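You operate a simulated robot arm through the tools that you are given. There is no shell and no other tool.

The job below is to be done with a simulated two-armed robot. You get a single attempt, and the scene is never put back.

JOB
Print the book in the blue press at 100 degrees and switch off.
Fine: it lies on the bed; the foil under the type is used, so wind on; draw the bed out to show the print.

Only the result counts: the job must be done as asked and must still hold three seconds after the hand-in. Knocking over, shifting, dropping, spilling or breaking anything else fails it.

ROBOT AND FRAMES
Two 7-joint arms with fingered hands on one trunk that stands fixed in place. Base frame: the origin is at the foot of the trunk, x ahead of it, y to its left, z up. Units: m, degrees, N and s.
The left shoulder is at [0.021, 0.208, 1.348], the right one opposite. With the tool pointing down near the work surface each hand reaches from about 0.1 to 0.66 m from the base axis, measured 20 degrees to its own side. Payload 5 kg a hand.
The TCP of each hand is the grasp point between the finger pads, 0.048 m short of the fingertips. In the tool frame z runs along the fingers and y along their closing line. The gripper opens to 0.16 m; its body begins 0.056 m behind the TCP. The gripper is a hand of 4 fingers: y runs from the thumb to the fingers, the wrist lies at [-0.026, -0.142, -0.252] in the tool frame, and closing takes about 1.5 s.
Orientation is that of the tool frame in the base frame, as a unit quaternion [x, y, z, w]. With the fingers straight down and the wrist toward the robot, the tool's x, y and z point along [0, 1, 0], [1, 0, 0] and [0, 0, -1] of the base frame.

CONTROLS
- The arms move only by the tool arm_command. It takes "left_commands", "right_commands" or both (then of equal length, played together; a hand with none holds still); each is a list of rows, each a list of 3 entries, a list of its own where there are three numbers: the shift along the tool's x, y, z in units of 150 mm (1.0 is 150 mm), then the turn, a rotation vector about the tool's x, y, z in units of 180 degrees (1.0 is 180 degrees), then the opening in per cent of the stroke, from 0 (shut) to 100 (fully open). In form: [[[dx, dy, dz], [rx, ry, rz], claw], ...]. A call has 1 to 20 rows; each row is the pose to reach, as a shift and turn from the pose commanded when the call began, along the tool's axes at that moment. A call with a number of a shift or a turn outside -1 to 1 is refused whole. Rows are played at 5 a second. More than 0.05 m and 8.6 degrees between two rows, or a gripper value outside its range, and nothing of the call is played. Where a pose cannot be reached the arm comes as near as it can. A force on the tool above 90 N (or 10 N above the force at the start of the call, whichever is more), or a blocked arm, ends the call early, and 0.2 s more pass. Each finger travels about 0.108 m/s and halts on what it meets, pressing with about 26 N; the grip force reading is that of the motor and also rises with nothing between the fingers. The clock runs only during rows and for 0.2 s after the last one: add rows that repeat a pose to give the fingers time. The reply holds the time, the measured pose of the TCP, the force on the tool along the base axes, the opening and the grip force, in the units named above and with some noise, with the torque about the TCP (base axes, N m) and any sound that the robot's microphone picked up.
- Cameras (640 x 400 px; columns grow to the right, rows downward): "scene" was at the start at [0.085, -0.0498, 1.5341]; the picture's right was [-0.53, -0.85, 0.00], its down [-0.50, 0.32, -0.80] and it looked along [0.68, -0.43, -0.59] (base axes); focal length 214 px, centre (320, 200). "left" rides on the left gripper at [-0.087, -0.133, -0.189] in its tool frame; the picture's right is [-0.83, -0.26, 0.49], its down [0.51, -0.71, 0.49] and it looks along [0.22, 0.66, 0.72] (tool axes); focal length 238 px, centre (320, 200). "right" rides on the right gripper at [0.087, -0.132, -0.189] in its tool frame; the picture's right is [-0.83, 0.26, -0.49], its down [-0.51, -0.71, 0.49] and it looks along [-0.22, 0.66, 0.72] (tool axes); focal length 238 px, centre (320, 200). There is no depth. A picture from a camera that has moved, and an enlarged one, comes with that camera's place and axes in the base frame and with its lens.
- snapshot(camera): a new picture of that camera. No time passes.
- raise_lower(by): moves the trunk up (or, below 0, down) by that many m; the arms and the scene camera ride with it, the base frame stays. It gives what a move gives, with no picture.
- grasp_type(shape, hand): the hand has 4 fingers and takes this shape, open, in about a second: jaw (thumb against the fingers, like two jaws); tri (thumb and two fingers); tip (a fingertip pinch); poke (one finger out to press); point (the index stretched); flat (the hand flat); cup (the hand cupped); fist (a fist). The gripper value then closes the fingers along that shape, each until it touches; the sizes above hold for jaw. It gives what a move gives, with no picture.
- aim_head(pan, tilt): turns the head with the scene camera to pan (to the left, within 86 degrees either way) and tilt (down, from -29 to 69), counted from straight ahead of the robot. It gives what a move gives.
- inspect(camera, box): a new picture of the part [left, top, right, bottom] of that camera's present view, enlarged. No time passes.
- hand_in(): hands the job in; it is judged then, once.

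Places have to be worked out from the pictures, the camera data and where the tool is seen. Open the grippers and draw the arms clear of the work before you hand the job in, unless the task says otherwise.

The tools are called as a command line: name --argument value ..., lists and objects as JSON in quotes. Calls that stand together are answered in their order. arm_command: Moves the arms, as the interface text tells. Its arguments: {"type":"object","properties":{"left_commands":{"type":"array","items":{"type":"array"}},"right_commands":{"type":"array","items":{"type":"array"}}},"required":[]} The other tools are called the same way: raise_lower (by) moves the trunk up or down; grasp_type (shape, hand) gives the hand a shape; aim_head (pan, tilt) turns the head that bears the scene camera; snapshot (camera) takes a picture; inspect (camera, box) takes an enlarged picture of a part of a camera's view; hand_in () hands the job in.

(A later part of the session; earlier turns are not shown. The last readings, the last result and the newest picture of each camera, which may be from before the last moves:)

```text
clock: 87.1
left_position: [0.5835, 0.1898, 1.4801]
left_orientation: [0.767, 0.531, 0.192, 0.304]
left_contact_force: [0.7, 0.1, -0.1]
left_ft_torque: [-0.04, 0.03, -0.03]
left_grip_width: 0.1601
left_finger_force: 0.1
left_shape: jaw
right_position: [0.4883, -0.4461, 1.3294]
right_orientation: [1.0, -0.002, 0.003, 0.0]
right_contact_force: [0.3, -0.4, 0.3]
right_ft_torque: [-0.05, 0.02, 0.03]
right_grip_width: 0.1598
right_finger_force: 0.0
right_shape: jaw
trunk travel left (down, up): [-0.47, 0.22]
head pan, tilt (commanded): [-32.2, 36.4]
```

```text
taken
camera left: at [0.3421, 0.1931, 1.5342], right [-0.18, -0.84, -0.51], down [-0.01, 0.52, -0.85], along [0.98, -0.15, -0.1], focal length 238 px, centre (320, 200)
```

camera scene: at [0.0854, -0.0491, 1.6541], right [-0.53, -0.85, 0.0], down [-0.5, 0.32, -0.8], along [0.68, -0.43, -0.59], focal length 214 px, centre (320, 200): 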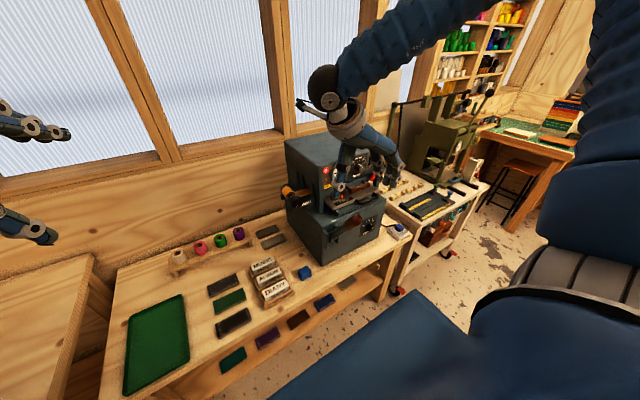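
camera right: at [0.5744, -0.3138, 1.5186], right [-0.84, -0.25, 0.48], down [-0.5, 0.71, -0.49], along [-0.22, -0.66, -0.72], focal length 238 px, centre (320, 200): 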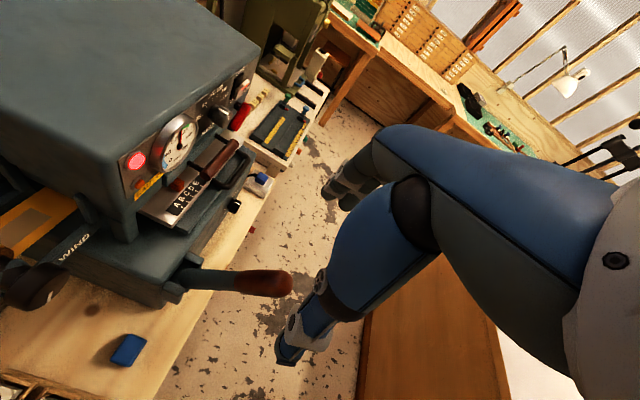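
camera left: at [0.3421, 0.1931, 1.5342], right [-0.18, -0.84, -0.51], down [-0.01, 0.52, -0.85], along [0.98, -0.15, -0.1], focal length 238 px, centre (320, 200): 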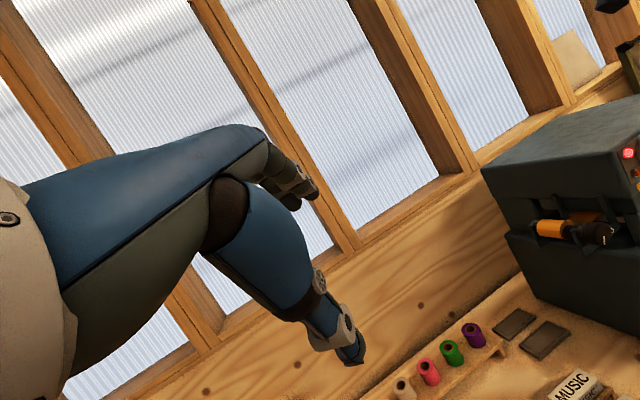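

The hand is above the lever with its camera looking over the press front. I zoom in on the bed, book, type drawer and lock before pulling the lever.

inspect --camera "right" --box '[110, 80, 290, 240]'

inspect --camera "right" --box '[210, 80, 270, 140]'

inspect --camera "right" --box '[140, 140, 240, 240]'

inspect --camera "right" --box '[110, 240, 330, 340]'

```text
2.50 times, centred on (200, 160) of right
camera zoom: at [0.5744, -0.3138, 1.5186], right [-0.84, -0.25, 0.48], down [-0.5, 0.71, -0.49], along [-0.22, -0.66, -0.72], focal length 596 px, centre (620, 300)
```

zoom: 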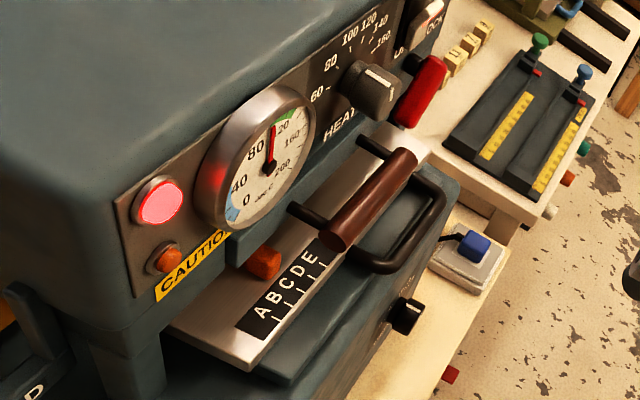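

```text
6.67 times, centred on (240, 110) of right
camera zoom: at [0.5744, -0.3138, 1.5186], right [-0.84, -0.25, 0.48], down [-0.5, 0.71, -0.49], along [-0.22, -0.66, -0.72], focal length 1589 px, centre (853, 800)
```

zoom: 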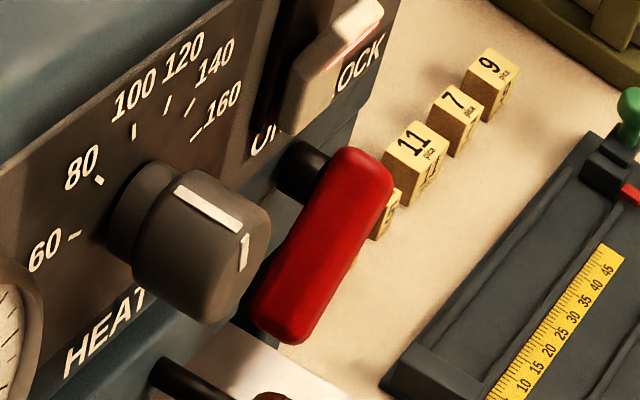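

```text
4.00 times, centred on (190, 190) of right
camera zoom: at [0.5744, -0.3138, 1.5186], right [-0.84, -0.25, 0.48], down [-0.5, 0.71, -0.49], along [-0.22, -0.66, -0.72], focal length 953 px, centre (840, 240)
```

zoom: 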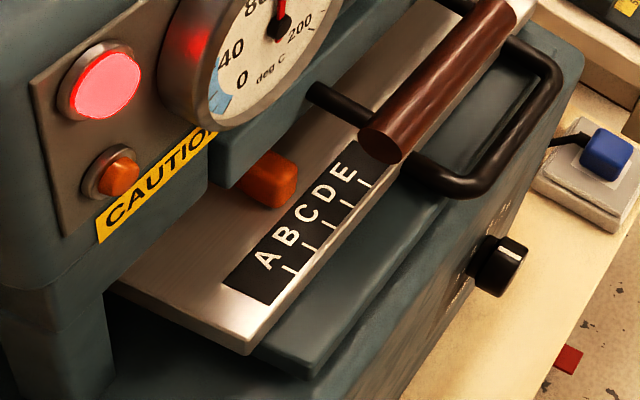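

```text
2.91 times, centred on (220, 290) of right
camera zoom: at [0.5744, -0.3138, 1.5186], right [-0.84, -0.25, 0.48], down [-0.5, 0.71, -0.49], along [-0.22, -0.66, -0.72], focal length 693 px, centre (611, -62)
```

zoom: 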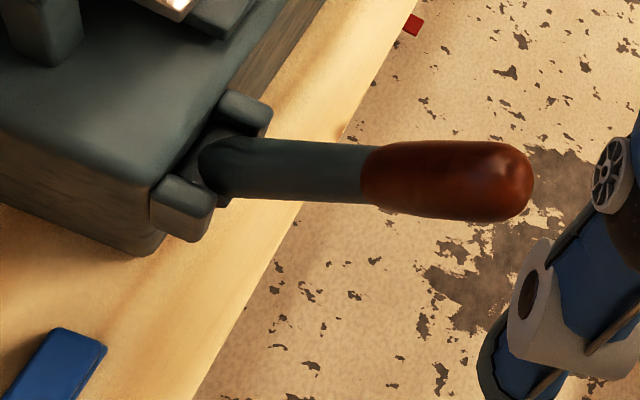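

The press shows about 100 °C, and the type drawer is seated. I descend over the lever handle with the jaw open, straddling it.

arm_command --right_commands '[[[0.02, 0.006, 0.15], [0, 0, 0], 100], [[0.04, 0.006, 0.3], [0, 0, 0], 100], [[0.06, 0.006, 0.45], [0, 0, 0], 100], [[0.078, 0.006, 0.6], [0, 0, 0], 100], [[0.078, 0.006, 0.75], [0, 0, 0], 100], [[0.078, 0.006, 0.85], [0, 0, 0], 100], [[0.078, 0.006, 0.9], [0, 0, 0], 100]]'

snapshot --camera "right"

inspect --camera "scene" --box '[300, 140, 420, 260]'

```text
clock: 88.7
left_position: [0.5831, 0.1896, 1.4826]
left_orientation: [0.767, 0.532, 0.192, 0.304]
left_contact_force: [-0.4, 0.1, 0.3]
left_ft_torque: [0.01, 0.02, -0.01]
left_grip_width: 0.1599
left_finger_force: 0.2
left_shape: jaw
right_position: [0.5016, -0.4475, 1.1941]
right_orientation: [1.0, -0.004, 0.004, 0.0]
right_contact_force: [0.0, -0.4, -0.4]
right_ft_torque: [-0.01, 0.06, 0.06]
right_grip_width: 0.16
right_finger_force: 0.0
right_shape: jaw
trunk travel left (down, up): [-0.47, 0.22]
head pan, tilt (commanded): [-32.2, 36.4]
```

```text
taken
camera right: at [0.5871, -0.3156, 1.3838], right [-0.84, -0.25, 0.48], down [-0.5, 0.71, -0.49], along [-0.22, -0.65, -0.72], focal length 238 px, centre (320, 200)
```

right: 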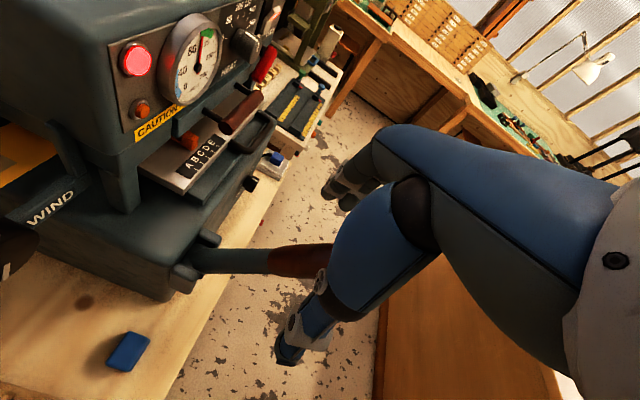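

```text
3.33 times, centred on (360, 200) of scene
camera zoom: at [0.0853, -0.0496, 1.6541], right [-0.53, -0.85, 0.0], down [-0.5, 0.32, -0.8], along [0.68, -0.43, -0.59], focal length 715 px, centre (187, 200)
```

zoom: 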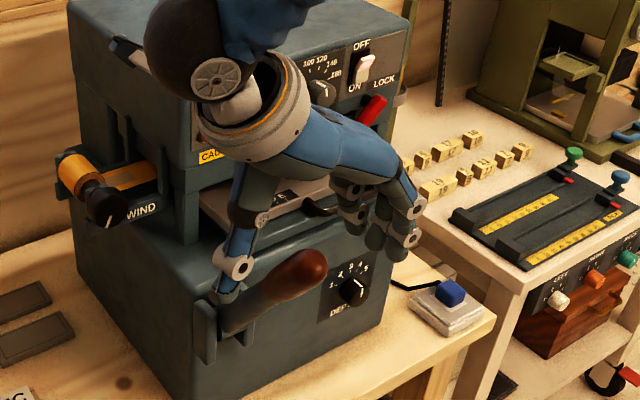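

The handle is between thumb and fingers. I descend 4.5 cm more so the handle sits deep in the grip, then close on it.

arm_command --right_commands '[[[0, 0, 0.1], [0, 0, 0], 100], [[0, 0, 0.2], [0, 0, 0], 100], [[0, 0, 0.29], [0, 0, 0], 100], [[0, 0, 0.29], [0, 0, 0], 70], [[0, 0, 0.29], [0, 0, 0], 45], [[0, 0, 0.29], [0, 0, 0], 25], [[0, 0, 0.29], [0, 0, 0], 10], [[0, 0, 0.29], [0, 0, 0], 5], [[0, 0, 0.29], [0, 0, 0], 5]]'

snapshot --camera "right"

inspect --camera "scene" --box '[300, 140, 420, 260]'

```text
clock: 90.7
left_position: [0.5846, 0.1906, 1.4807]
left_orientation: [0.767, 0.532, 0.192, 0.303]
left_contact_force: [-0.1, 0.6, 0.3]
left_ft_torque: [0.0, -0.04, 0.03]
left_grip_width: 0.1601
left_finger_force: 0.0
left_shape: jaw
right_position: [0.5017, -0.4459, 1.151]
right_orientation: [1.0, -0.003, 0.004, 0.0]
right_contact_force: [-1.2, 5.8, -5.8]
right_ft_torque: [0.06, 0.05, 0.03]
right_grip_width: 0.0226
right_finger_force: 25.8
right_shape: jaw
trunk travel left (down, up): [-0.47, 0.22]
head pan, tilt (commanded): [-32.2, 36.4]
```

```text
taken
camera right: at [0.5868, -0.315, 1.3407], right [-0.84, -0.25, 0.48], down [-0.5, 0.71, -0.49], along [-0.22, -0.65, -0.72], focal length 238 px, centre (320, 200)
```

right: 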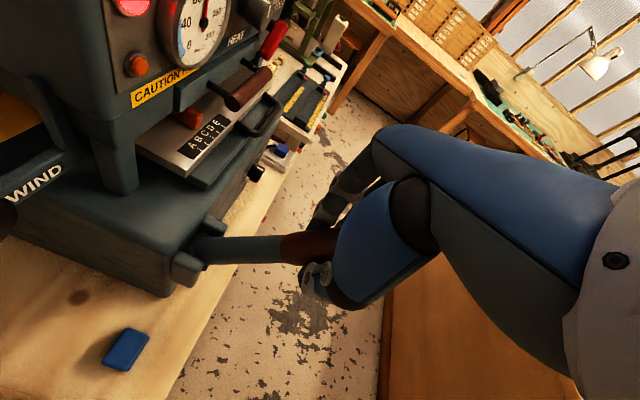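

```text
3.33 times, centred on (360, 200) of scene
camera zoom: at [0.0852, -0.0493, 1.6541], right [-0.53, -0.85, 0.0], down [-0.5, 0.32, -0.8], along [0.68, -0.43, -0.59], focal length 715 px, centre (187, 200)
```

zoom: 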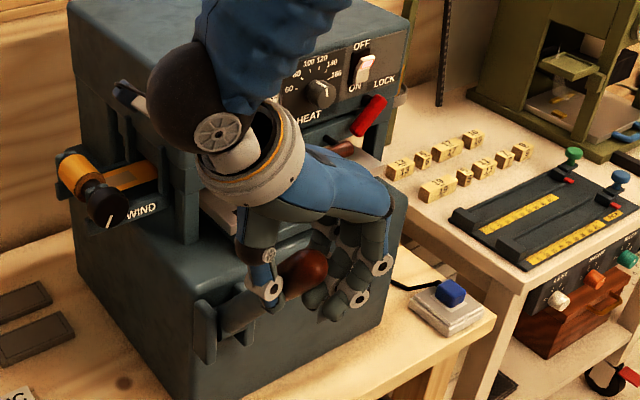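

The handle is gripped. I pull the lever along its arc about the pivot near (0.64, 0.955), first about 20°, and watch the force.

arm_command --right_commands '[[[-0.053, 0, 0.04], [0, 0, 0], 5], [[-0.107, 0, 0.081], [0, 0, 0], 5], [[-0.158, 0, 0.128], [0, 0, 0], 5], [[-0.209, 0, 0.176], [0, 0, 0], 5], [[-0.257, 0, 0.227], [0, 0, 0], 5], [[-0.304, 0, 0.279], [0, 0, 0], 5], [[-0.347, 0, 0.334], [0, 0, 0], 5], [[-0.389, 0, 0.389], [0, 0, 0], 5]]'

snapshot --camera "right"

inspect --camera "scene" --box '[280, 130, 420, 270]'

```text
clock: 92.5
left_position: [0.5835, 0.19, 1.4813]
left_orientation: [0.767, 0.532, 0.192, 0.303]
left_contact_force: [0.4, -0.5, 1.0]
left_ft_torque: [0.0, -0.02, -0.01]
left_grip_width: 0.1597
left_finger_force: 0.1
left_shape: jaw
right_position: [0.443, -0.447, 1.0908]
right_orientation: [1.0, -0.003, 0.004, 0.0]
right_contact_force: [0.6, -0.6, -0.1]
right_ft_torque: [0.02, -0.01, 0.0]
right_grip_width: 0.0186
right_finger_force: 26.1
right_shape: jaw
trunk travel left (down, up): [-0.47, 0.22]
head pan, tilt (commanded): [-32.2, 36.4]
```

```text
taken
camera right: at [0.5287, -0.3154, 1.2815], right [-0.84, -0.25, 0.48], down [-0.5, 0.71, -0.49], along [-0.22, -0.65, -0.72], focal length 238 px, centre (320, 200)
```

right: 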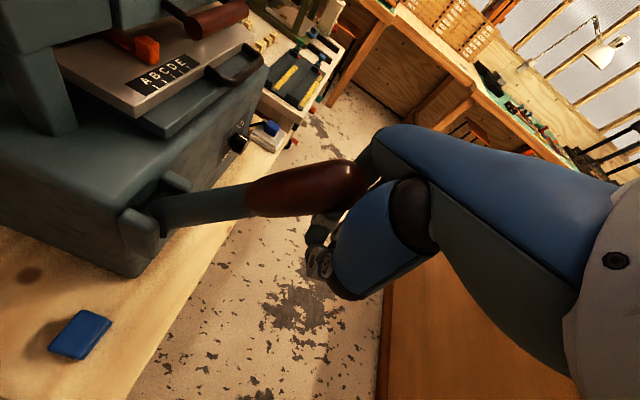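

```text
2.86 times, centred on (350, 200) of scene
camera zoom: at [0.0848, -0.0495, 1.6541], right [-0.53, -0.85, 0.0], down [-0.5, 0.32, -0.81], along [0.68, -0.43, -0.59], focal length 613 px, centre (234, 200)
```

zoom: 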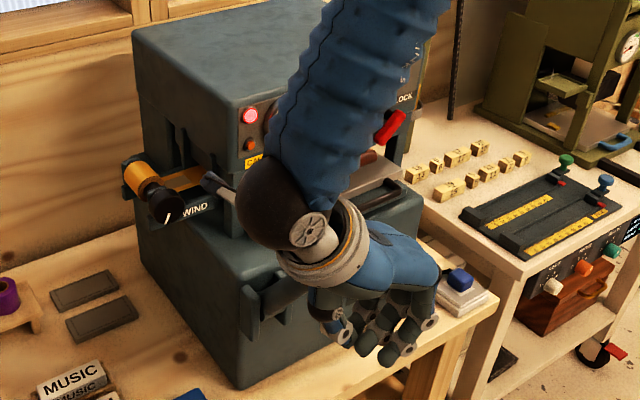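

The grip slid off the handle end, so the lever stayed up and needs a positive push. I raise the hand, reopen the jaw and place the palm squarely above the handle end to push it down from there.

arm_command --right_commands '[[[-0.1, 0, 0], [0, 0, 0], 5], [[-0.2, 0, 0], [0, 0, 0], 5], [[-0.2, 0, -0.2], [0, 0, 0], 5], [[-0.2, 0, -0.4], [0, 0, 0], 5], [[-0.2, 0, -0.6], [0, 0, 0], 5], [[-0.2, 0, -0.85], [0, 0, 0], 30], [[-0.1, 0, -0.9], [0, 0, 0], 60], [[0.1, 0, -0.9], [0, 0, 0], 60], [[0.193, 0, -0.9], [0, 0, 0], 60], [[0.193, 0, -0.9], [0, 0, 0], 60]]'

snapshot --camera "right"

inspect --camera "scene" --box '[280, 130, 420, 270]'

```text
clock: 94.7
left_position: [0.5834, 0.1913, 1.4818]
left_orientation: [0.767, 0.531, 0.192, 0.304]
left_contact_force: [0.4, 0.1, -0.4]
left_ft_torque: [-0.04, 0.0, -0.05]
left_grip_width: 0.1601
left_finger_force: 0.1
left_shape: jaw
right_position: [0.4726, -0.4472, 1.2266]
right_orientation: [1.0, -0.003, 0.004, -0.001]
right_contact_force: [0.2, 0.8, 0.4]
right_ft_torque: [0.02, 0.04, -0.01]
right_grip_width: 0.0953
right_finger_force: 0.1
right_shape: jaw
trunk travel left (down, up): [-0.47, 0.22]
head pan, tilt (commanded): [-32.2, 36.4]
```

```text
taken
camera right: at [0.5577, -0.3154, 1.4172], right [-0.84, -0.25, 0.48], down [-0.5, 0.71, -0.49], along [-0.22, -0.65, -0.72], focal length 238 px, centre (320, 200)
```

right: 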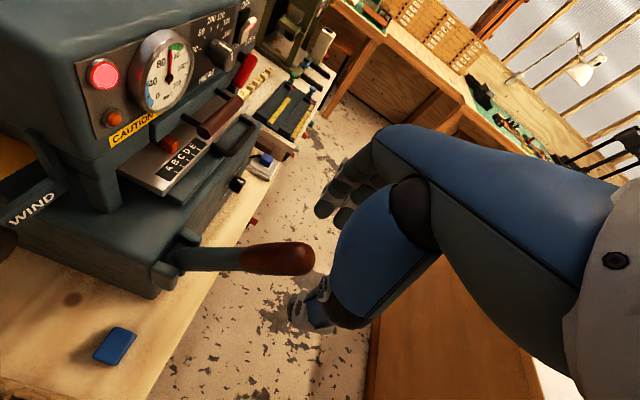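

```text
2.86 times, centred on (350, 200) of scene
camera zoom: at [0.0853, -0.0497, 1.6541], right [-0.53, -0.85, 0.0], down [-0.5, 0.32, -0.8], along [0.68, -0.43, -0.59], focal length 613 px, centre (234, 200)
```

zoom: 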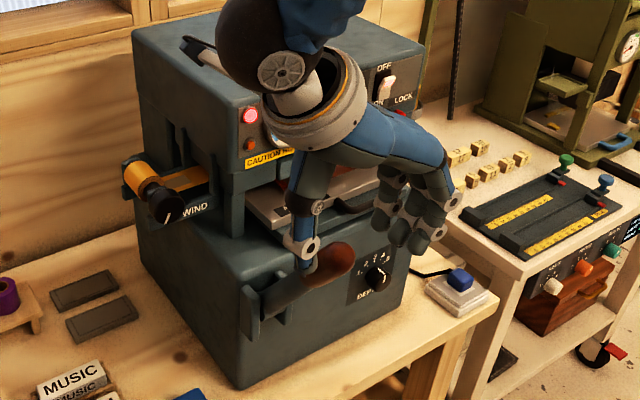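

The lever is as before and the palm is above its end. I descend onto it and push along the arc.

arm_command --right_commands '[[[0, 0, 0.2], [0, 0, 0], 60], [[0, 0, 0.4], [0, 0, 0], 60], [[0, 0, 0.52], [0, 0, 0], 60], [[0, 0, 0.617], [0, 0, 0], 60], [[-0.037, 0, 0.672], [0, 0, 0], 60], [[-0.075, 0, 0.727], [0, 0, 0], 60], [[-0.132, 0, 0.786], [0, 0, 0], 60], [[-0.189, 0, 0.844], [0, 0, 0], 60], [[-0.24, 0, 0.907], [0, 0, 0], 60], [[-0.294, 0, 0.971], [0, 0, 0], 60]]'

snapshot --camera "right"

inspect --camera "scene" --box '[280, 130, 420, 270]'

```text
clock: 96.9
left_position: [0.5834, 0.1893, 1.4821]
left_orientation: [0.767, 0.532, 0.193, 0.305]
left_contact_force: [0.6, 0.1, 0.1]
left_ft_torque: [0.02, 0.03, 0.01]
left_grip_width: 0.1601
left_finger_force: 0.1
left_shape: jaw
right_position: [0.4292, -0.4471, 1.0815]
right_orientation: [1.0, -0.002, 0.003, 0.0]
right_contact_force: [0.1, 0.1, 0.9]
right_ft_torque: [0.01, 0.01, 0.01]
right_grip_width: 0.0959
right_finger_force: 0.0
right_shape: jaw
trunk travel left (down, up): [-0.47, 0.22]
head pan, tilt (commanded): [-32.2, 36.4]
```

```text
taken
camera right: at [0.514, -0.3146, 1.2711], right [-0.84, -0.25, 0.48], down [-0.5, 0.71, -0.49], along [-0.22, -0.65, -0.72], focal length 238 px, centre (320, 200)
```

right: 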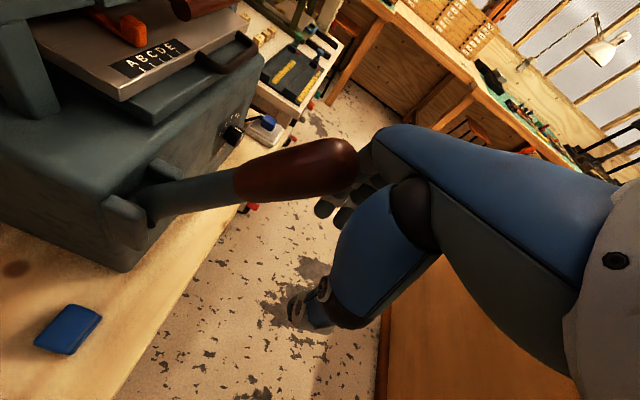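

```text
2.86 times, centred on (350, 200) of scene
camera zoom: at [0.0851, -0.0495, 1.6541], right [-0.53, -0.85, 0.0], down [-0.5, 0.32, -0.8], along [0.68, -0.43, -0.59], focal length 613 px, centre (234, 200)
```

zoom: 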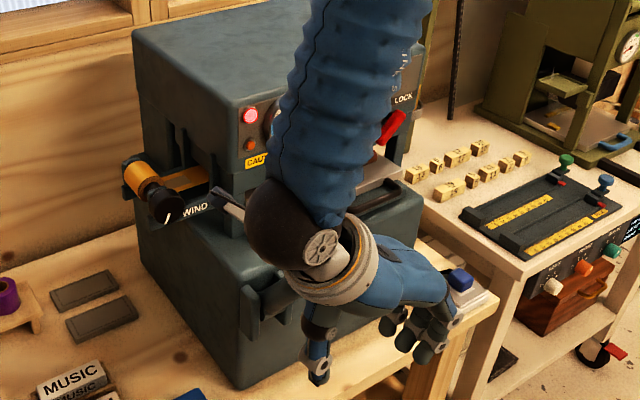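

There was no contact: the hand moved past the handle end without touching. I go back up, shift the palm's middle over the handle end, and press straight down until I feel it.

arm_command --right_commands '[[[-0.08, 0, -0.2], [0, 0, 0], 60], [[-0.08, 0, -0.45], [0, 0, 0], 60], [[-0.08, 0, -0.7], [0, 0, 0], 60], [[0.1, 0, -0.8], [0, 0, 0], 60], [[0.3, 0, -0.8], [0, 0, 0], 60], [[0.38, 0, -0.8], [0, 0, 0], 60], [[0.38, 0, -0.65], [0, 0, 0], 60], [[0.38, 0, -0.5], [0, 0, 0], 60], [[0.38, 0, -0.4], [0, 0, 0], 60], [[0.38, 0, -0.32], [0, 0, 0], 60], [[0.38, 0, -0.26], [0, 0, 0], 60]]'

snapshot --camera "right"

inspect --camera "scene" --box '[300, 150, 400, 250]'

```text
clock: 99.3
left_position: [0.5829, 0.1903, 1.4819]
left_orientation: [0.767, 0.532, 0.192, 0.304]
left_contact_force: [0.3, 0.4, 0.5]
left_ft_torque: [0.02, 0.0, -0.03]
left_grip_width: 0.1602
left_finger_force: 0.1
left_shape: jaw
right_position: [0.4865, -0.4476, 1.1203]
right_orientation: [1.0, -0.003, 0.003, 0.001]
right_contact_force: [0.7, -0.1, 0.5]
right_ft_torque: [0.02, 0.02, -0.02]
right_grip_width: 0.0954
right_finger_force: 0.0
right_shape: jaw
trunk travel left (down, up): [-0.47, 0.22]
head pan, tilt (commanded): [-32.2, 36.4]
```

```text
taken
camera right: at [0.5718, -0.3154, 1.3103], right [-0.84, -0.25, 0.48], down [-0.5, 0.71, -0.49], along [-0.22, -0.65, -0.72], focal length 238 px, centre (320, 200)
```

right: 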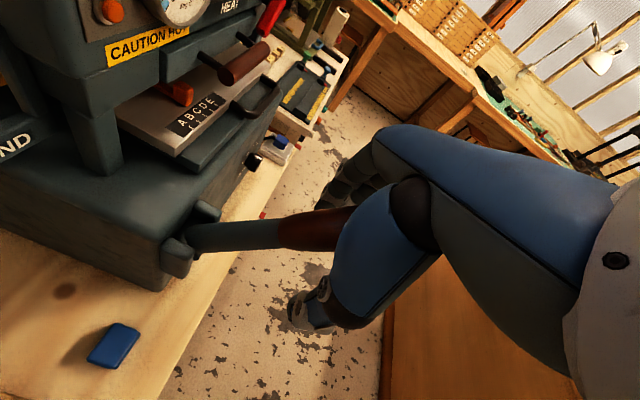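

```text
4.00 times, centred on (350, 200) of scene
camera zoom: at [0.0851, -0.0496, 1.6541], right [-0.53, -0.85, 0.0], down [-0.5, 0.32, -0.8], along [0.68, -0.43, -0.59], focal length 858 px, centre (200, 200)
```

zoom: 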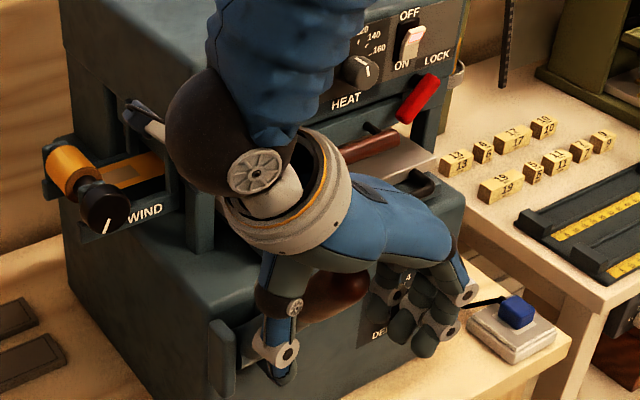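

Still no contact. I keep pressing down in 6 mm steps until the palm meets the handle.

arm_command --right_commands '[[[0, 0, 0.04], [0, 0, 0], 60], [[0, 0, 0.08], [0, 0, 0], 60], [[0, 0, 0.12], [0, 0, 0], 60], [[0, 0, 0.16], [0, 0, 0], 60], [[0, 0, 0.2], [0, 0, 0], 60]]'

snapshot --camera "right"

inspect --camera "scene" --box '[300, 150, 400, 250]'

```text
clock: 100.5
left_position: [0.5831, 0.1893, 1.4805]
left_orientation: [0.767, 0.531, 0.192, 0.305]
left_contact_force: [-0.8, 0.1, -0.3]
left_ft_torque: [0.01, 0.03, 0.0]
left_grip_width: 0.1603
left_finger_force: 0.0
left_shape: jaw
right_position: [0.4864, -0.4476, 1.091]
right_orientation: [1.0, -0.004, 0.004, 0.0]
right_contact_force: [-0.1, -0.1, -0.2]
right_ft_torque: [-0.01, -0.01, 0.0]
right_grip_width: 0.0956
right_finger_force: 0.0
right_shape: jaw
trunk travel left (down, up): [-0.47, 0.22]
head pan, tilt (commanded): [-32.2, 36.4]
```

```text
taken
camera right: at [0.5715, -0.3155, 1.2806], right [-0.84, -0.25, 0.48], down [-0.5, 0.71, -0.49], along [-0.22, -0.65, -0.72], focal length 238 px, centre (320, 200)
```

right: 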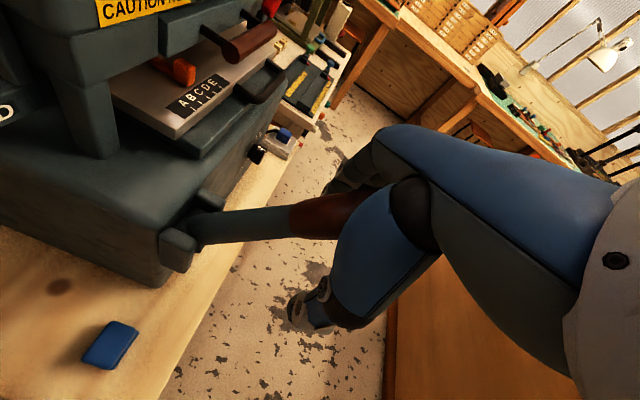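

```text
4.00 times, centred on (350, 200) of scene
camera zoom: at [0.0852, -0.0496, 1.6541], right [-0.53, -0.85, 0.0], down [-0.5, 0.32, -0.8], along [0.68, -0.43, -0.59], focal length 858 px, centre (200, 200)
```

zoom: 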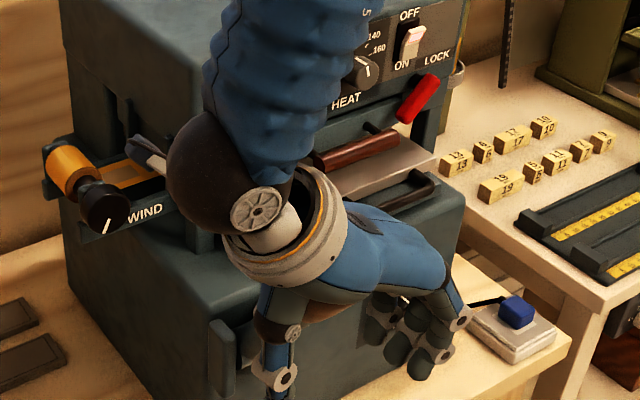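

Still free; the palm lies farther behind the TCP than assumed. I continue down in small steps.

arm_command --right_commands '[[[0, 0, 0.04], [0, 0, 0], 60], [[0, 0, 0.08], [0, 0, 0], 60], [[0, 0, 0.12], [0, 0, 0], 60], [[0, 0, 0.16], [0, 0, 0], 60], [[0, 0, 0.2], [0, 0, 0], 60], [[0, 0, 0.24], [0, 0, 0], 60]]'

snapshot --camera "right"

inspect --camera "scene" --box '[300, 150, 400, 250]'

```text
clock: 101.9
left_position: [0.5755, 0.1947, 1.4836]
left_orientation: [0.765, 0.533, 0.194, 0.306]
left_contact_force: [1.5, 0.3, -0.1]
left_ft_torque: [-0.04, 0.08, -0.09]
left_grip_width: 0.1598
left_finger_force: 0.1
left_shape: jaw
right_position: [0.4767, -0.4512, 1.0631]
right_orientation: [1.0, -0.009, 0.003, 0.012]
right_contact_force: [-48.6, -18.4, 67.8]
right_ft_torque: [1.9, -4.3, 0.23]
right_grip_width: 0.0956
right_finger_force: 0.1
right_shape: jaw
trunk travel left (down, up): [-0.47, 0.22]
head pan, tilt (commanded): [-32.2, 36.4]
stopped in row 6 (right hand): the force on the tool passed its limit at 96 N (the readings are from after the stop); the commanded pose is now the measured one
```

```text
taken
camera right: at [0.5641, -0.3169, 1.2494], right [-0.84, -0.23, 0.49], down [-0.49, 0.71, -0.51], along [-0.23, -0.67, -0.71], focal length 238 px, centre (320, 200)
```

right: 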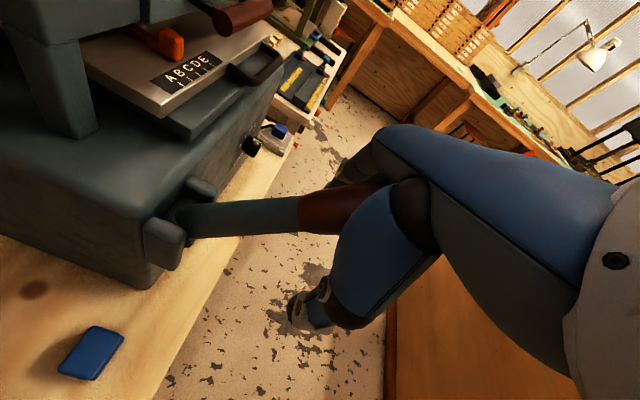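

```text
4.00 times, centred on (350, 200) of scene
camera zoom: at [0.0774, -0.0471, 1.6551], right [-0.53, -0.85, 0.0], down [-0.5, 0.32, -0.81], along [0.68, -0.43, -0.59], focal length 858 px, centre (200, 200)
```

zoom: 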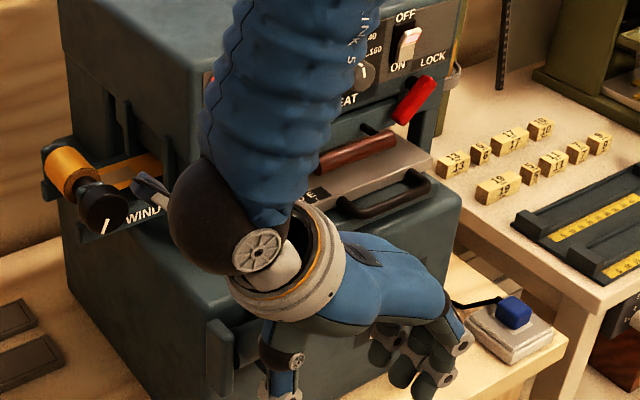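

The palm met the handle end at 96 N, but the push ran along the lever's axis, so it could not turn. I raise the hand, to tilt it next so that the palm lies on the handle's far upper side.

arm_command --right_commands '[[[0, 0, -0.1], [0, 0, 0], 80], [[0, 0, -0.3], [0, 0, 0], 80], [[0, 0, -0.5], [0, 0, 0], 80], [[0, 0, -0.7], [0, 0, 0], 80], [[0, 0, -0.9], [0, 0, 0], 80], [[0, 0, -1.0], [0, 0, 0], 80]]'

inspect --camera "right" --box '[100, 60, 400, 360]'

inspect --camera "scene" --box '[270, 120, 410, 260]'

```text
clock: 103.3
left_position: [0.5832, 0.1905, 1.4817]
left_orientation: [0.767, 0.533, 0.193, 0.302]
left_contact_force: [1.0, -1.8, -0.4]
left_ft_torque: [0.03, 0.0, 0.07]
left_grip_width: 0.1597
left_finger_force: 0.0
left_shape: jaw
right_position: [0.4843, -0.449, 1.2061]
right_orientation: [1.0, -0.006, 0.001, 0.005]
right_contact_force: [0.3, -0.5, -0.9]
right_ft_torque: [0.06, 0.02, -0.02]
right_grip_width: 0.1278
right_finger_force: 0.0
right_shape: jaw
trunk travel left (down, up): [-0.47, 0.22]
head pan, tilt (commanded): [-32.2, 36.4]
```

```text
1.33 times, centred on (250, 210) of right
camera zoom: at [0.5706, -0.3152, 1.3951], right [-0.84, -0.25, 0.49], down [-0.5, 0.71, -0.5], along [-0.22, -0.66, -0.72], focal length 318 px, centre (413, 187)
```

zoom: 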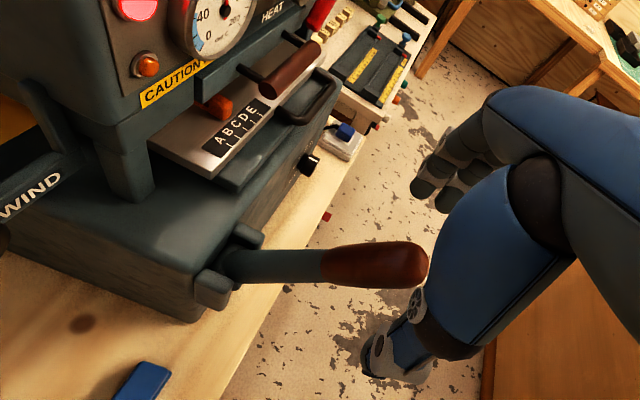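

```text
2.86 times, centred on (340, 190) of scene
camera zoom: at [0.0853, -0.0508, 1.654], right [-0.53, -0.85, 0.0], down [-0.5, 0.32, -0.8], along [0.68, -0.43, -0.59], focal length 613 px, centre (263, 229)
```

zoom: 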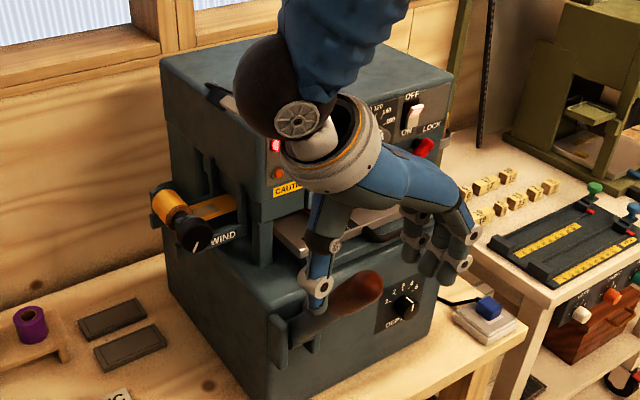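

The lever is unchanged. I tilt the hand 35° so the palm faces down toward the robot, moving it slightly forward above the handle's upper side.

arm_command --right_commands '[[[0.095, 0, 0.0], [0, -0.0389, 0], 80], [[0.19, 0, 0.01], [0, -0.0778, 0], 80], [[0.285, 0, 0.02], [0, -0.1167, 0], 80], [[0.38, 0, 0.03], [0, -0.1556, 0], 80], [[0.473, 0, 0.04], [0, -0.1944, 0], 80], [[0.473, 0, 0.04], [0, -0.1944, 0], 80]]'

snapshot --camera "right"

inspect --camera "scene" --box '[270, 120, 410, 260]'

snapshot --camera "left"

```text
clock: 104.7
left_position: [0.5816, 0.1922, 1.482]
left_orientation: [0.766, 0.533, 0.192, 0.303]
left_contact_force: [-0.8, -0.9, 0.7]
left_ft_torque: [0.01, -0.06, 0.05]
left_grip_width: 0.1599
left_finger_force: 0.1
left_shape: jaw
right_position: [0.5538, -0.4486, 1.2026]
right_orientation: [0.954, -0.006, -0.299, 0.002]
right_contact_force: [-0.1, -0.2, -0.2]
right_ft_torque: [-0.02, -0.08, -0.01]
right_grip_width: 0.1279
right_finger_force: 0.1
right_shape: jaw
trunk travel left (down, up): [-0.47, 0.22]
head pan, tilt (commanded): [-32.2, 36.4]
```

```text
taken
camera right: at [0.7332, -0.3169, 1.307], right [-0.41, -0.25, 0.88], down [-0.69, 0.72, -0.12], along [-0.6, -0.65, -0.46], focal length 238 px, centre (320, 200)
```

right: 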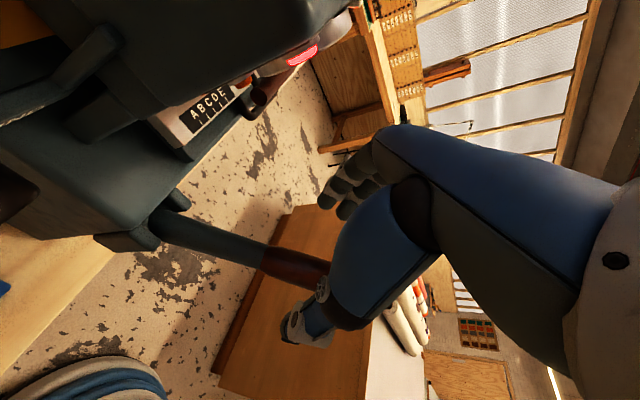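

```text
2.86 times, centred on (340, 190) of scene
camera zoom: at [0.0834, -0.0495, 1.6543], right [-0.53, -0.85, 0.0], down [-0.5, 0.32, -0.81], along [0.68, -0.43, -0.59], focal length 613 px, centre (263, 229)
```

zoom: 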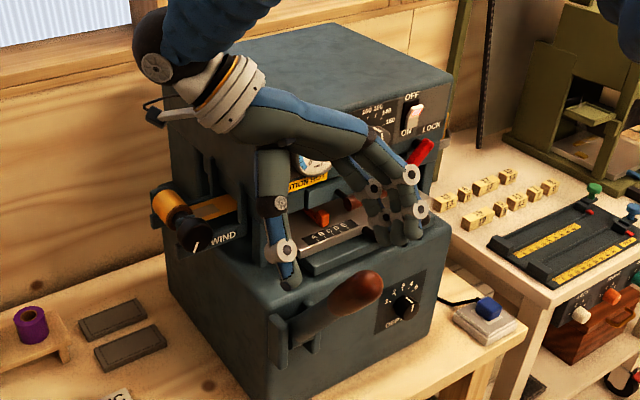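

```text
taken
camera left: at [0.3402, 0.194, 1.5349], right [-0.18, -0.84, -0.51], down [-0.01, 0.52, -0.85], along [0.98, -0.15, -0.1], focal length 238 px, centre (320, 200)
```

left: 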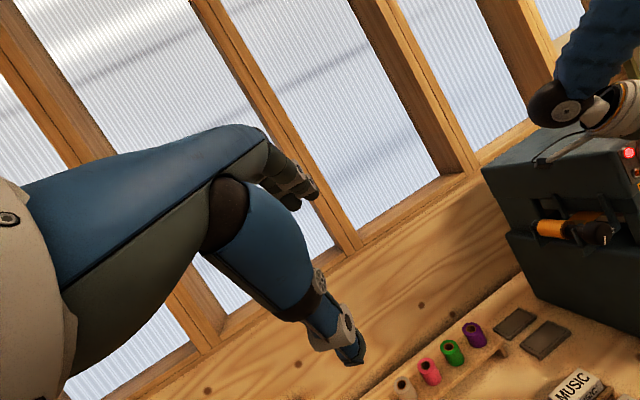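

The palm now faces the handle's upper side, with thumb and fingers on either side of it. I advance 15 cm along the palm direction, short of contact.

arm_command --right_commands '[[[0, 0, 0.15], [0, 0, 0], 80], [[0, 0, 0.3], [0, 0, 0], 80], [[0, 0, 0.45], [0, 0, 0], 80], [[0, 0, 0.6], [0, 0, 0], 80], [[0.01, 0, 0.75], [0, 0, 0], 80], [[0.02, 0, 0.88], [0, 0, 0], 80], [[0.02, 0, 1.0], [0, 0, 0], 80]]'

snapshot --camera "right"

inspect --camera "scene" --box '[270, 120, 410, 260]'

```text
clock: 106.3
left_position: [0.5841, 0.1915, 1.482]
left_orientation: [0.766, 0.533, 0.193, 0.304]
left_contact_force: [-0.6, -0.1, 1.2]
left_ft_torque: [0.04, 0.02, 0.0]
left_grip_width: 0.16
left_finger_force: 0.1
left_shape: jaw
right_position: [0.4721, -0.4486, 1.0771]
right_orientation: [0.954, -0.006, -0.3, 0.002]
right_contact_force: [-0.2, -0.4, 0.5]
right_ft_torque: [0.02, 0.01, 0.03]
right_grip_width: 0.1278
right_finger_force: 0.0
right_shape: jaw
trunk travel left (down, up): [-0.47, 0.22]
head pan, tilt (commanded): [-32.2, 36.4]
```

```text
taken
camera right: at [0.6508, -0.3172, 1.1811], right [-0.41, -0.25, 0.88], down [-0.69, 0.72, -0.12], along [-0.6, -0.65, -0.46], focal length 238 px, centre (320, 200)
```

right: 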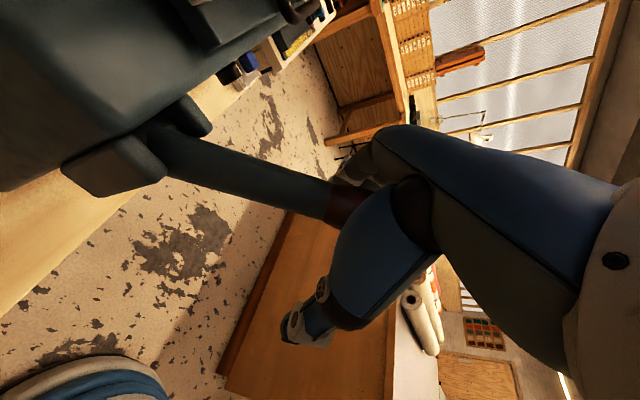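

```text
2.86 times, centred on (340, 190) of scene
camera zoom: at [0.0849, -0.0499, 1.6541], right [-0.53, -0.85, 0.0], down [-0.5, 0.32, -0.8], along [0.68, -0.43, -0.59], focal length 613 px, centre (263, 229)
```

zoom: 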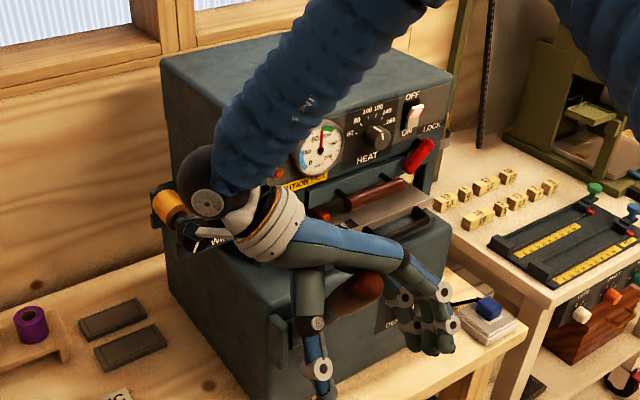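

The handle lies under the palm with no contact yet. I move along the lever's swing direction in 1 cm steps to make contact and start turning it.

arm_command --right_commands '[[[-0.018, 0, 0.064], [0, 0, 0], 80], [[-0.037, 0, 0.128], [0, 0, 0], 80], [[-0.055, 0, 0.193], [0, 0, 0], 80], [[-0.074, 0, 0.257], [0, 0, 0], 80], [[-0.092, 0, 0.321], [0, 0, 0], 80], [[-0.111, 0, 0.385], [0, 0, 0], 80], [[-0.13, 0, 0.45], [0, 0, 0], 80], [[-0.148, 0, 0.514], [0, 0, 0], 80]]'

snapshot --camera "right"

inspect --camera "scene" --box '[270, 120, 410, 260]'

```text
clock: 108.1
left_position: [0.5846, 0.1924, 1.4799]
left_orientation: [0.767, 0.532, 0.192, 0.303]
left_contact_force: [-0.3, 0.4, -0.5]
left_ft_torque: [0.03, -0.05, 0.03]
left_grip_width: 0.1599
left_finger_force: 0.0
left_shape: jaw
right_position: [0.4097, -0.4484, 1.024]
right_orientation: [0.954, -0.006, -0.299, 0.003]
right_contact_force: [6.9, -4.1, -0.1]
right_ft_torque: [0.38, 0.55, -0.08]
right_grip_width: 0.1274
right_finger_force: 0.2
right_shape: jaw
trunk travel left (down, up): [-0.47, 0.22]
head pan, tilt (commanded): [-32.2, 36.4]
```

```text
taken
camera right: at [0.5894, -0.3174, 1.1303], right [-0.41, -0.25, 0.88], down [-0.69, 0.72, -0.12], along [-0.6, -0.65, -0.46], focal length 238 px, centre (320, 200)
```

right: 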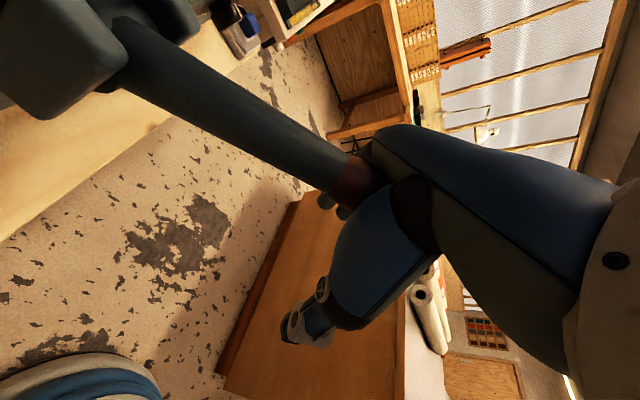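

```text
2.86 times, centred on (340, 190) of scene
camera zoom: at [0.0859, -0.0502, 1.6541], right [-0.53, -0.85, 0.0], down [-0.5, 0.32, -0.8], along [0.68, -0.43, -0.59], focal length 613 px, centre (263, 229)
```

zoom: 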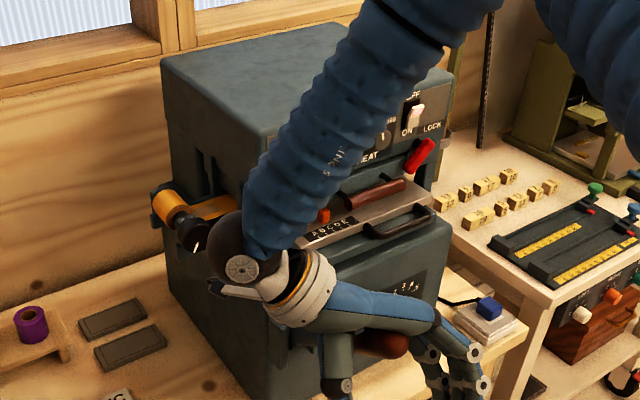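

The lever is turning (about 35° elevation now) with only about 7 N. I keep following its arc, rotating the palm with the lever about its pivot.

arm_command --right_commands '[[[0.049, 0, 0.13], [0, 0.0278, 0], 80], [[0.11, 0, 0.256], [0, 0.0556, 0], 80], [[0.182, 0, 0.376], [0, 0.0833, 0], 80], [[0.264, 0, 0.489], [0, 0.1111, 0], 80]]'

snapshot --camera "right"

inspect --camera "scene" --box '[270, 120, 410, 260]'

```text
clock: 109.1
left_position: [0.5829, 0.193, 1.4803]
left_orientation: [0.766, 0.533, 0.192, 0.304]
left_contact_force: [0.2, -0.4, -0.3]
left_ft_torque: [0.02, 0.05, -0.03]
left_grip_width: 0.1603
left_finger_force: 0.0
left_shape: jaw
right_position: [0.3999, -0.4494, 0.9422]
right_orientation: [0.992, -0.006, -0.129, 0.004]
right_contact_force: [0.2, -3.0, 7.2]
right_ft_torque: [0.23, -0.27, -0.08]
right_grip_width: 0.1279
right_finger_force: 0.1
right_shape: jaw
trunk travel left (down, up): [-0.47, 0.22]
head pan, tilt (commanded): [-32.2, 36.4]
```

```text
taken
camera right: at [0.5326, -0.3169, 1.1023], right [-0.69, -0.24, 0.69], down [-0.61, 0.71, -0.35], along [-0.4, -0.66, -0.64], focal length 238 px, centre (320, 200)
```

right: 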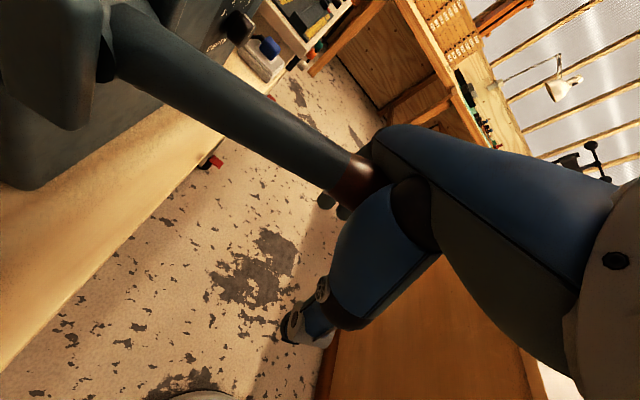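

```text
2.86 times, centred on (340, 190) of scene
camera zoom: at [0.0853, -0.0495, 1.6541], right [-0.53, -0.85, 0.0], down [-0.5, 0.32, -0.8], along [0.68, -0.43, -0.59], focal length 613 px, centre (263, 229)
```

zoom: 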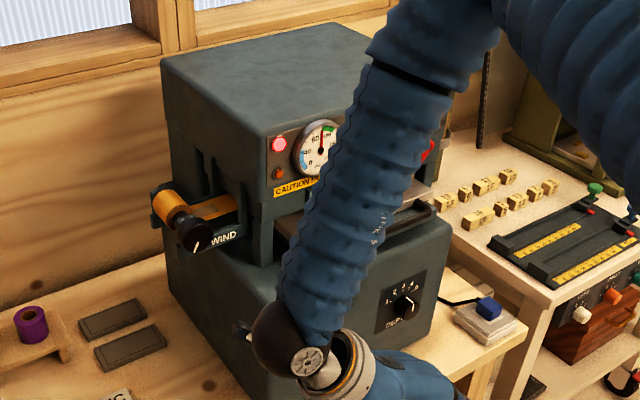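

The lever follows at about 7 N and is now near 15° elevation. I continue the arc downward.

arm_command --right_commands '[[[0.049, 0, 0.131], [0, 0.0278, 0], 80], [[0.109, 0, 0.257], [0, 0.0556, 0], 80], [[0.179, 0, 0.378], [0, 0.0833, 0], 80], [[0.22, 0, 0.436], [0, 0.0972, 0], 80]]'

snapshot --camera "right"

inspect --camera "scene" --box '[270, 120, 410, 260]'

```text
clock: 110.1
left_position: [0.5798, 0.1943, 1.4842]
left_orientation: [0.765, 0.533, 0.193, 0.305]
left_contact_force: [-0.2, 0.4, -0.1]
left_ft_torque: [0.0, -0.04, 0.0]
left_grip_width: 0.1601
left_finger_force: 0.1
left_shape: jaw
right_position: [0.418, -0.4518, 0.8781]
right_orientation: [0.999, -0.006, 0.03, 0.01]
right_contact_force: [9.6, -9.2, 88.8]
right_ft_torque: [0.69, 1.42, 0.02]
right_grip_width: 0.1277
right_finger_force: 0.2
right_shape: jaw
trunk travel left (down, up): [-0.47, 0.22]
head pan, tilt (commanded): [-32.2, 36.4]
```

```text
taken
camera right: at [0.4938, -0.3157, 1.0695], right [-0.86, -0.24, 0.44], down [-0.47, 0.7, -0.54], along [-0.18, -0.67, -0.72], focal length 238 px, centre (320, 200)
```

right: 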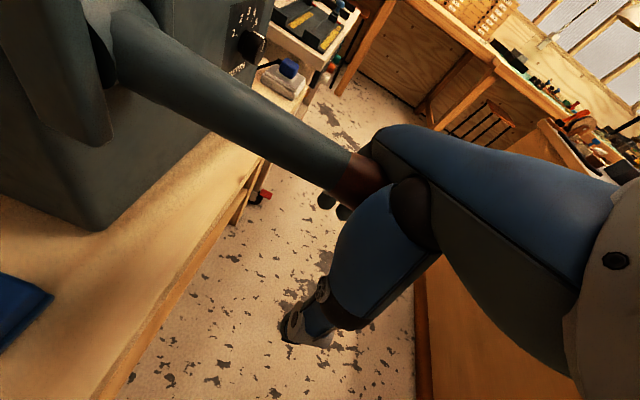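

```text
2.86 times, centred on (340, 190) of scene
camera zoom: at [0.0812, -0.0456, 1.6556], right [-0.53, -0.85, 0.0], down [-0.5, 0.31, -0.81], along [0.68, -0.43, -0.59], focal length 613 px, centre (263, 229)
```

zoom: 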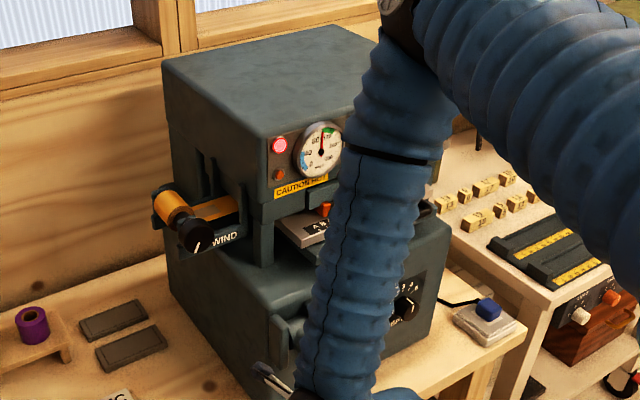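

The force jumped to 89 N: the lever is at the end of its stroke, pressing the type down. I hold it there for about a second and a half.

arm_command --right_commands '[[[0, 0, 0], [0, 0, 0], 80], [[0, 0, 0], [0, 0, 0], 80], [[0, 0, 0], [0, 0, 0], 80], [[0, 0, 0], [0, 0, 0], 80], [[0, 0, 0], [0, 0, 0], 80], [[0, 0, 0], [0, 0, 0], 80]]'

inspect --camera "scene" --box '[300, 140, 370, 200]'

inspect --camera "right" --box '[0, 0, 400, 250]'

```text
clock: 110.8
left_position: [0.5808, 0.1942, 1.4818]
left_orientation: [0.766, 0.533, 0.193, 0.305]
left_contact_force: [0.3, 0.5, -0.2]
left_ft_torque: [-0.01, 0.05, -0.01]
left_grip_width: 0.1599
left_finger_force: 0.1
left_shape: jaw
right_position: [0.4188, -0.4539, 0.878]
right_orientation: [0.999, -0.005, 0.03, 0.014]
right_contact_force: [-8.2, 3.8, 53.9]
right_ft_torque: [-0.47, -0.5, -0.05]
right_grip_width: 0.1276
right_finger_force: 0.0
right_shape: jaw
trunk travel left (down, up): [-0.47, 0.22]
head pan, tilt (commanded): [-32.2, 36.4]
stopped in row 3 (right hand): the force on the tool passed its limit at 101 N (the readings are from after the stop); the commanded pose is now the measured one
```

```text
6.67 times, centred on (335, 170) of scene
camera zoom: at [0.0817, -0.0465, 1.654], right [-0.53, -0.85, 0.0], down [-0.5, 0.31, -0.81], along [0.68, -0.43, -0.59], focal length 1430 px, centre (220, 400)
```

zoom: 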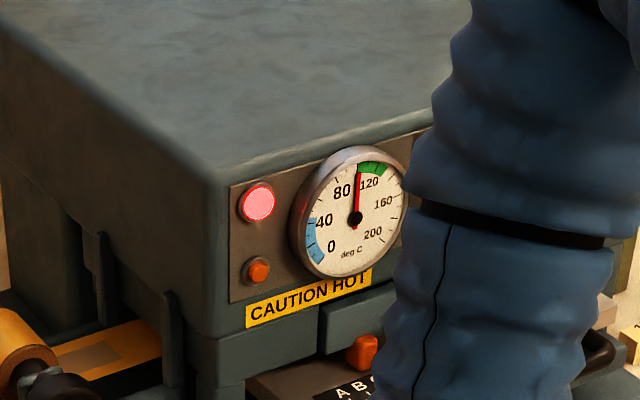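

```text
1.60 times, centred on (200, 125) of right
camera zoom: at [0.4944, -0.3161, 1.0693], right [-0.87, -0.24, 0.44], down [-0.47, 0.7, -0.54], along [-0.18, -0.67, -0.72], focal length 381 px, centre (512, 320)
```

zoom: 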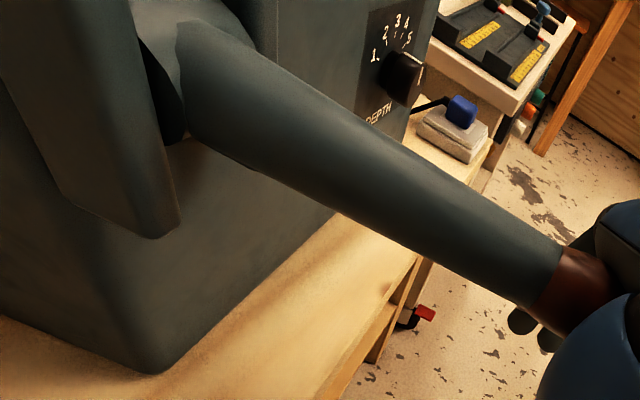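

The lever is still held down with 54 N and the gauge shows about 100. I hold another second for the dwell.

arm_command --right_commands '[[[0, 0, 0], [0, 0, 0], 80], [[0, 0, 0], [0, 0, 0], 80], [[0, 0, 0], [0, 0, 0], 80], [[0, 0, 0], [0, 0, 0], 80], [[0, 0, 0], [0, 0, 0], 80]]'

inspect --camera "scene" --box '[300, 140, 370, 200]'

```text
clock: 112.0
left_position: [0.5812, 0.1938, 1.4829]
left_orientation: [0.766, 0.532, 0.192, 0.306]
left_contact_force: [-0.7, 0.8, 0.5]
left_ft_torque: [0.0, 0.0, 0.0]
left_grip_width: 0.1601
left_finger_force: 0.1
left_shape: jaw
right_position: [0.4193, -0.452, 0.8786]
right_orientation: [0.999, -0.004, 0.03, 0.014]
right_contact_force: [-5.0, -0.7, 66.1]
right_ft_torque: [-0.03, -0.09, -0.05]
right_grip_width: 0.128
right_finger_force: 0.0
right_shape: jaw
trunk travel left (down, up): [-0.47, 0.22]
head pan, tilt (commanded): [-32.2, 36.4]
```

```text
6.67 times, centred on (335, 170) of scene
camera zoom: at [0.0815, -0.0462, 1.6546], right [-0.53, -0.85, 0.0], down [-0.5, 0.31, -0.81], along [0.68, -0.43, -0.59], focal length 1430 px, centre (220, 400)
```

zoom: 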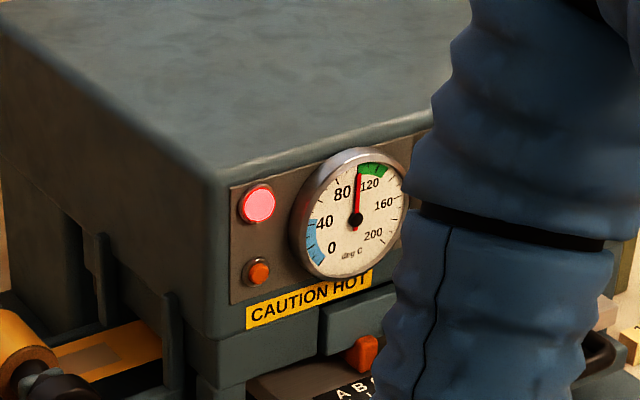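

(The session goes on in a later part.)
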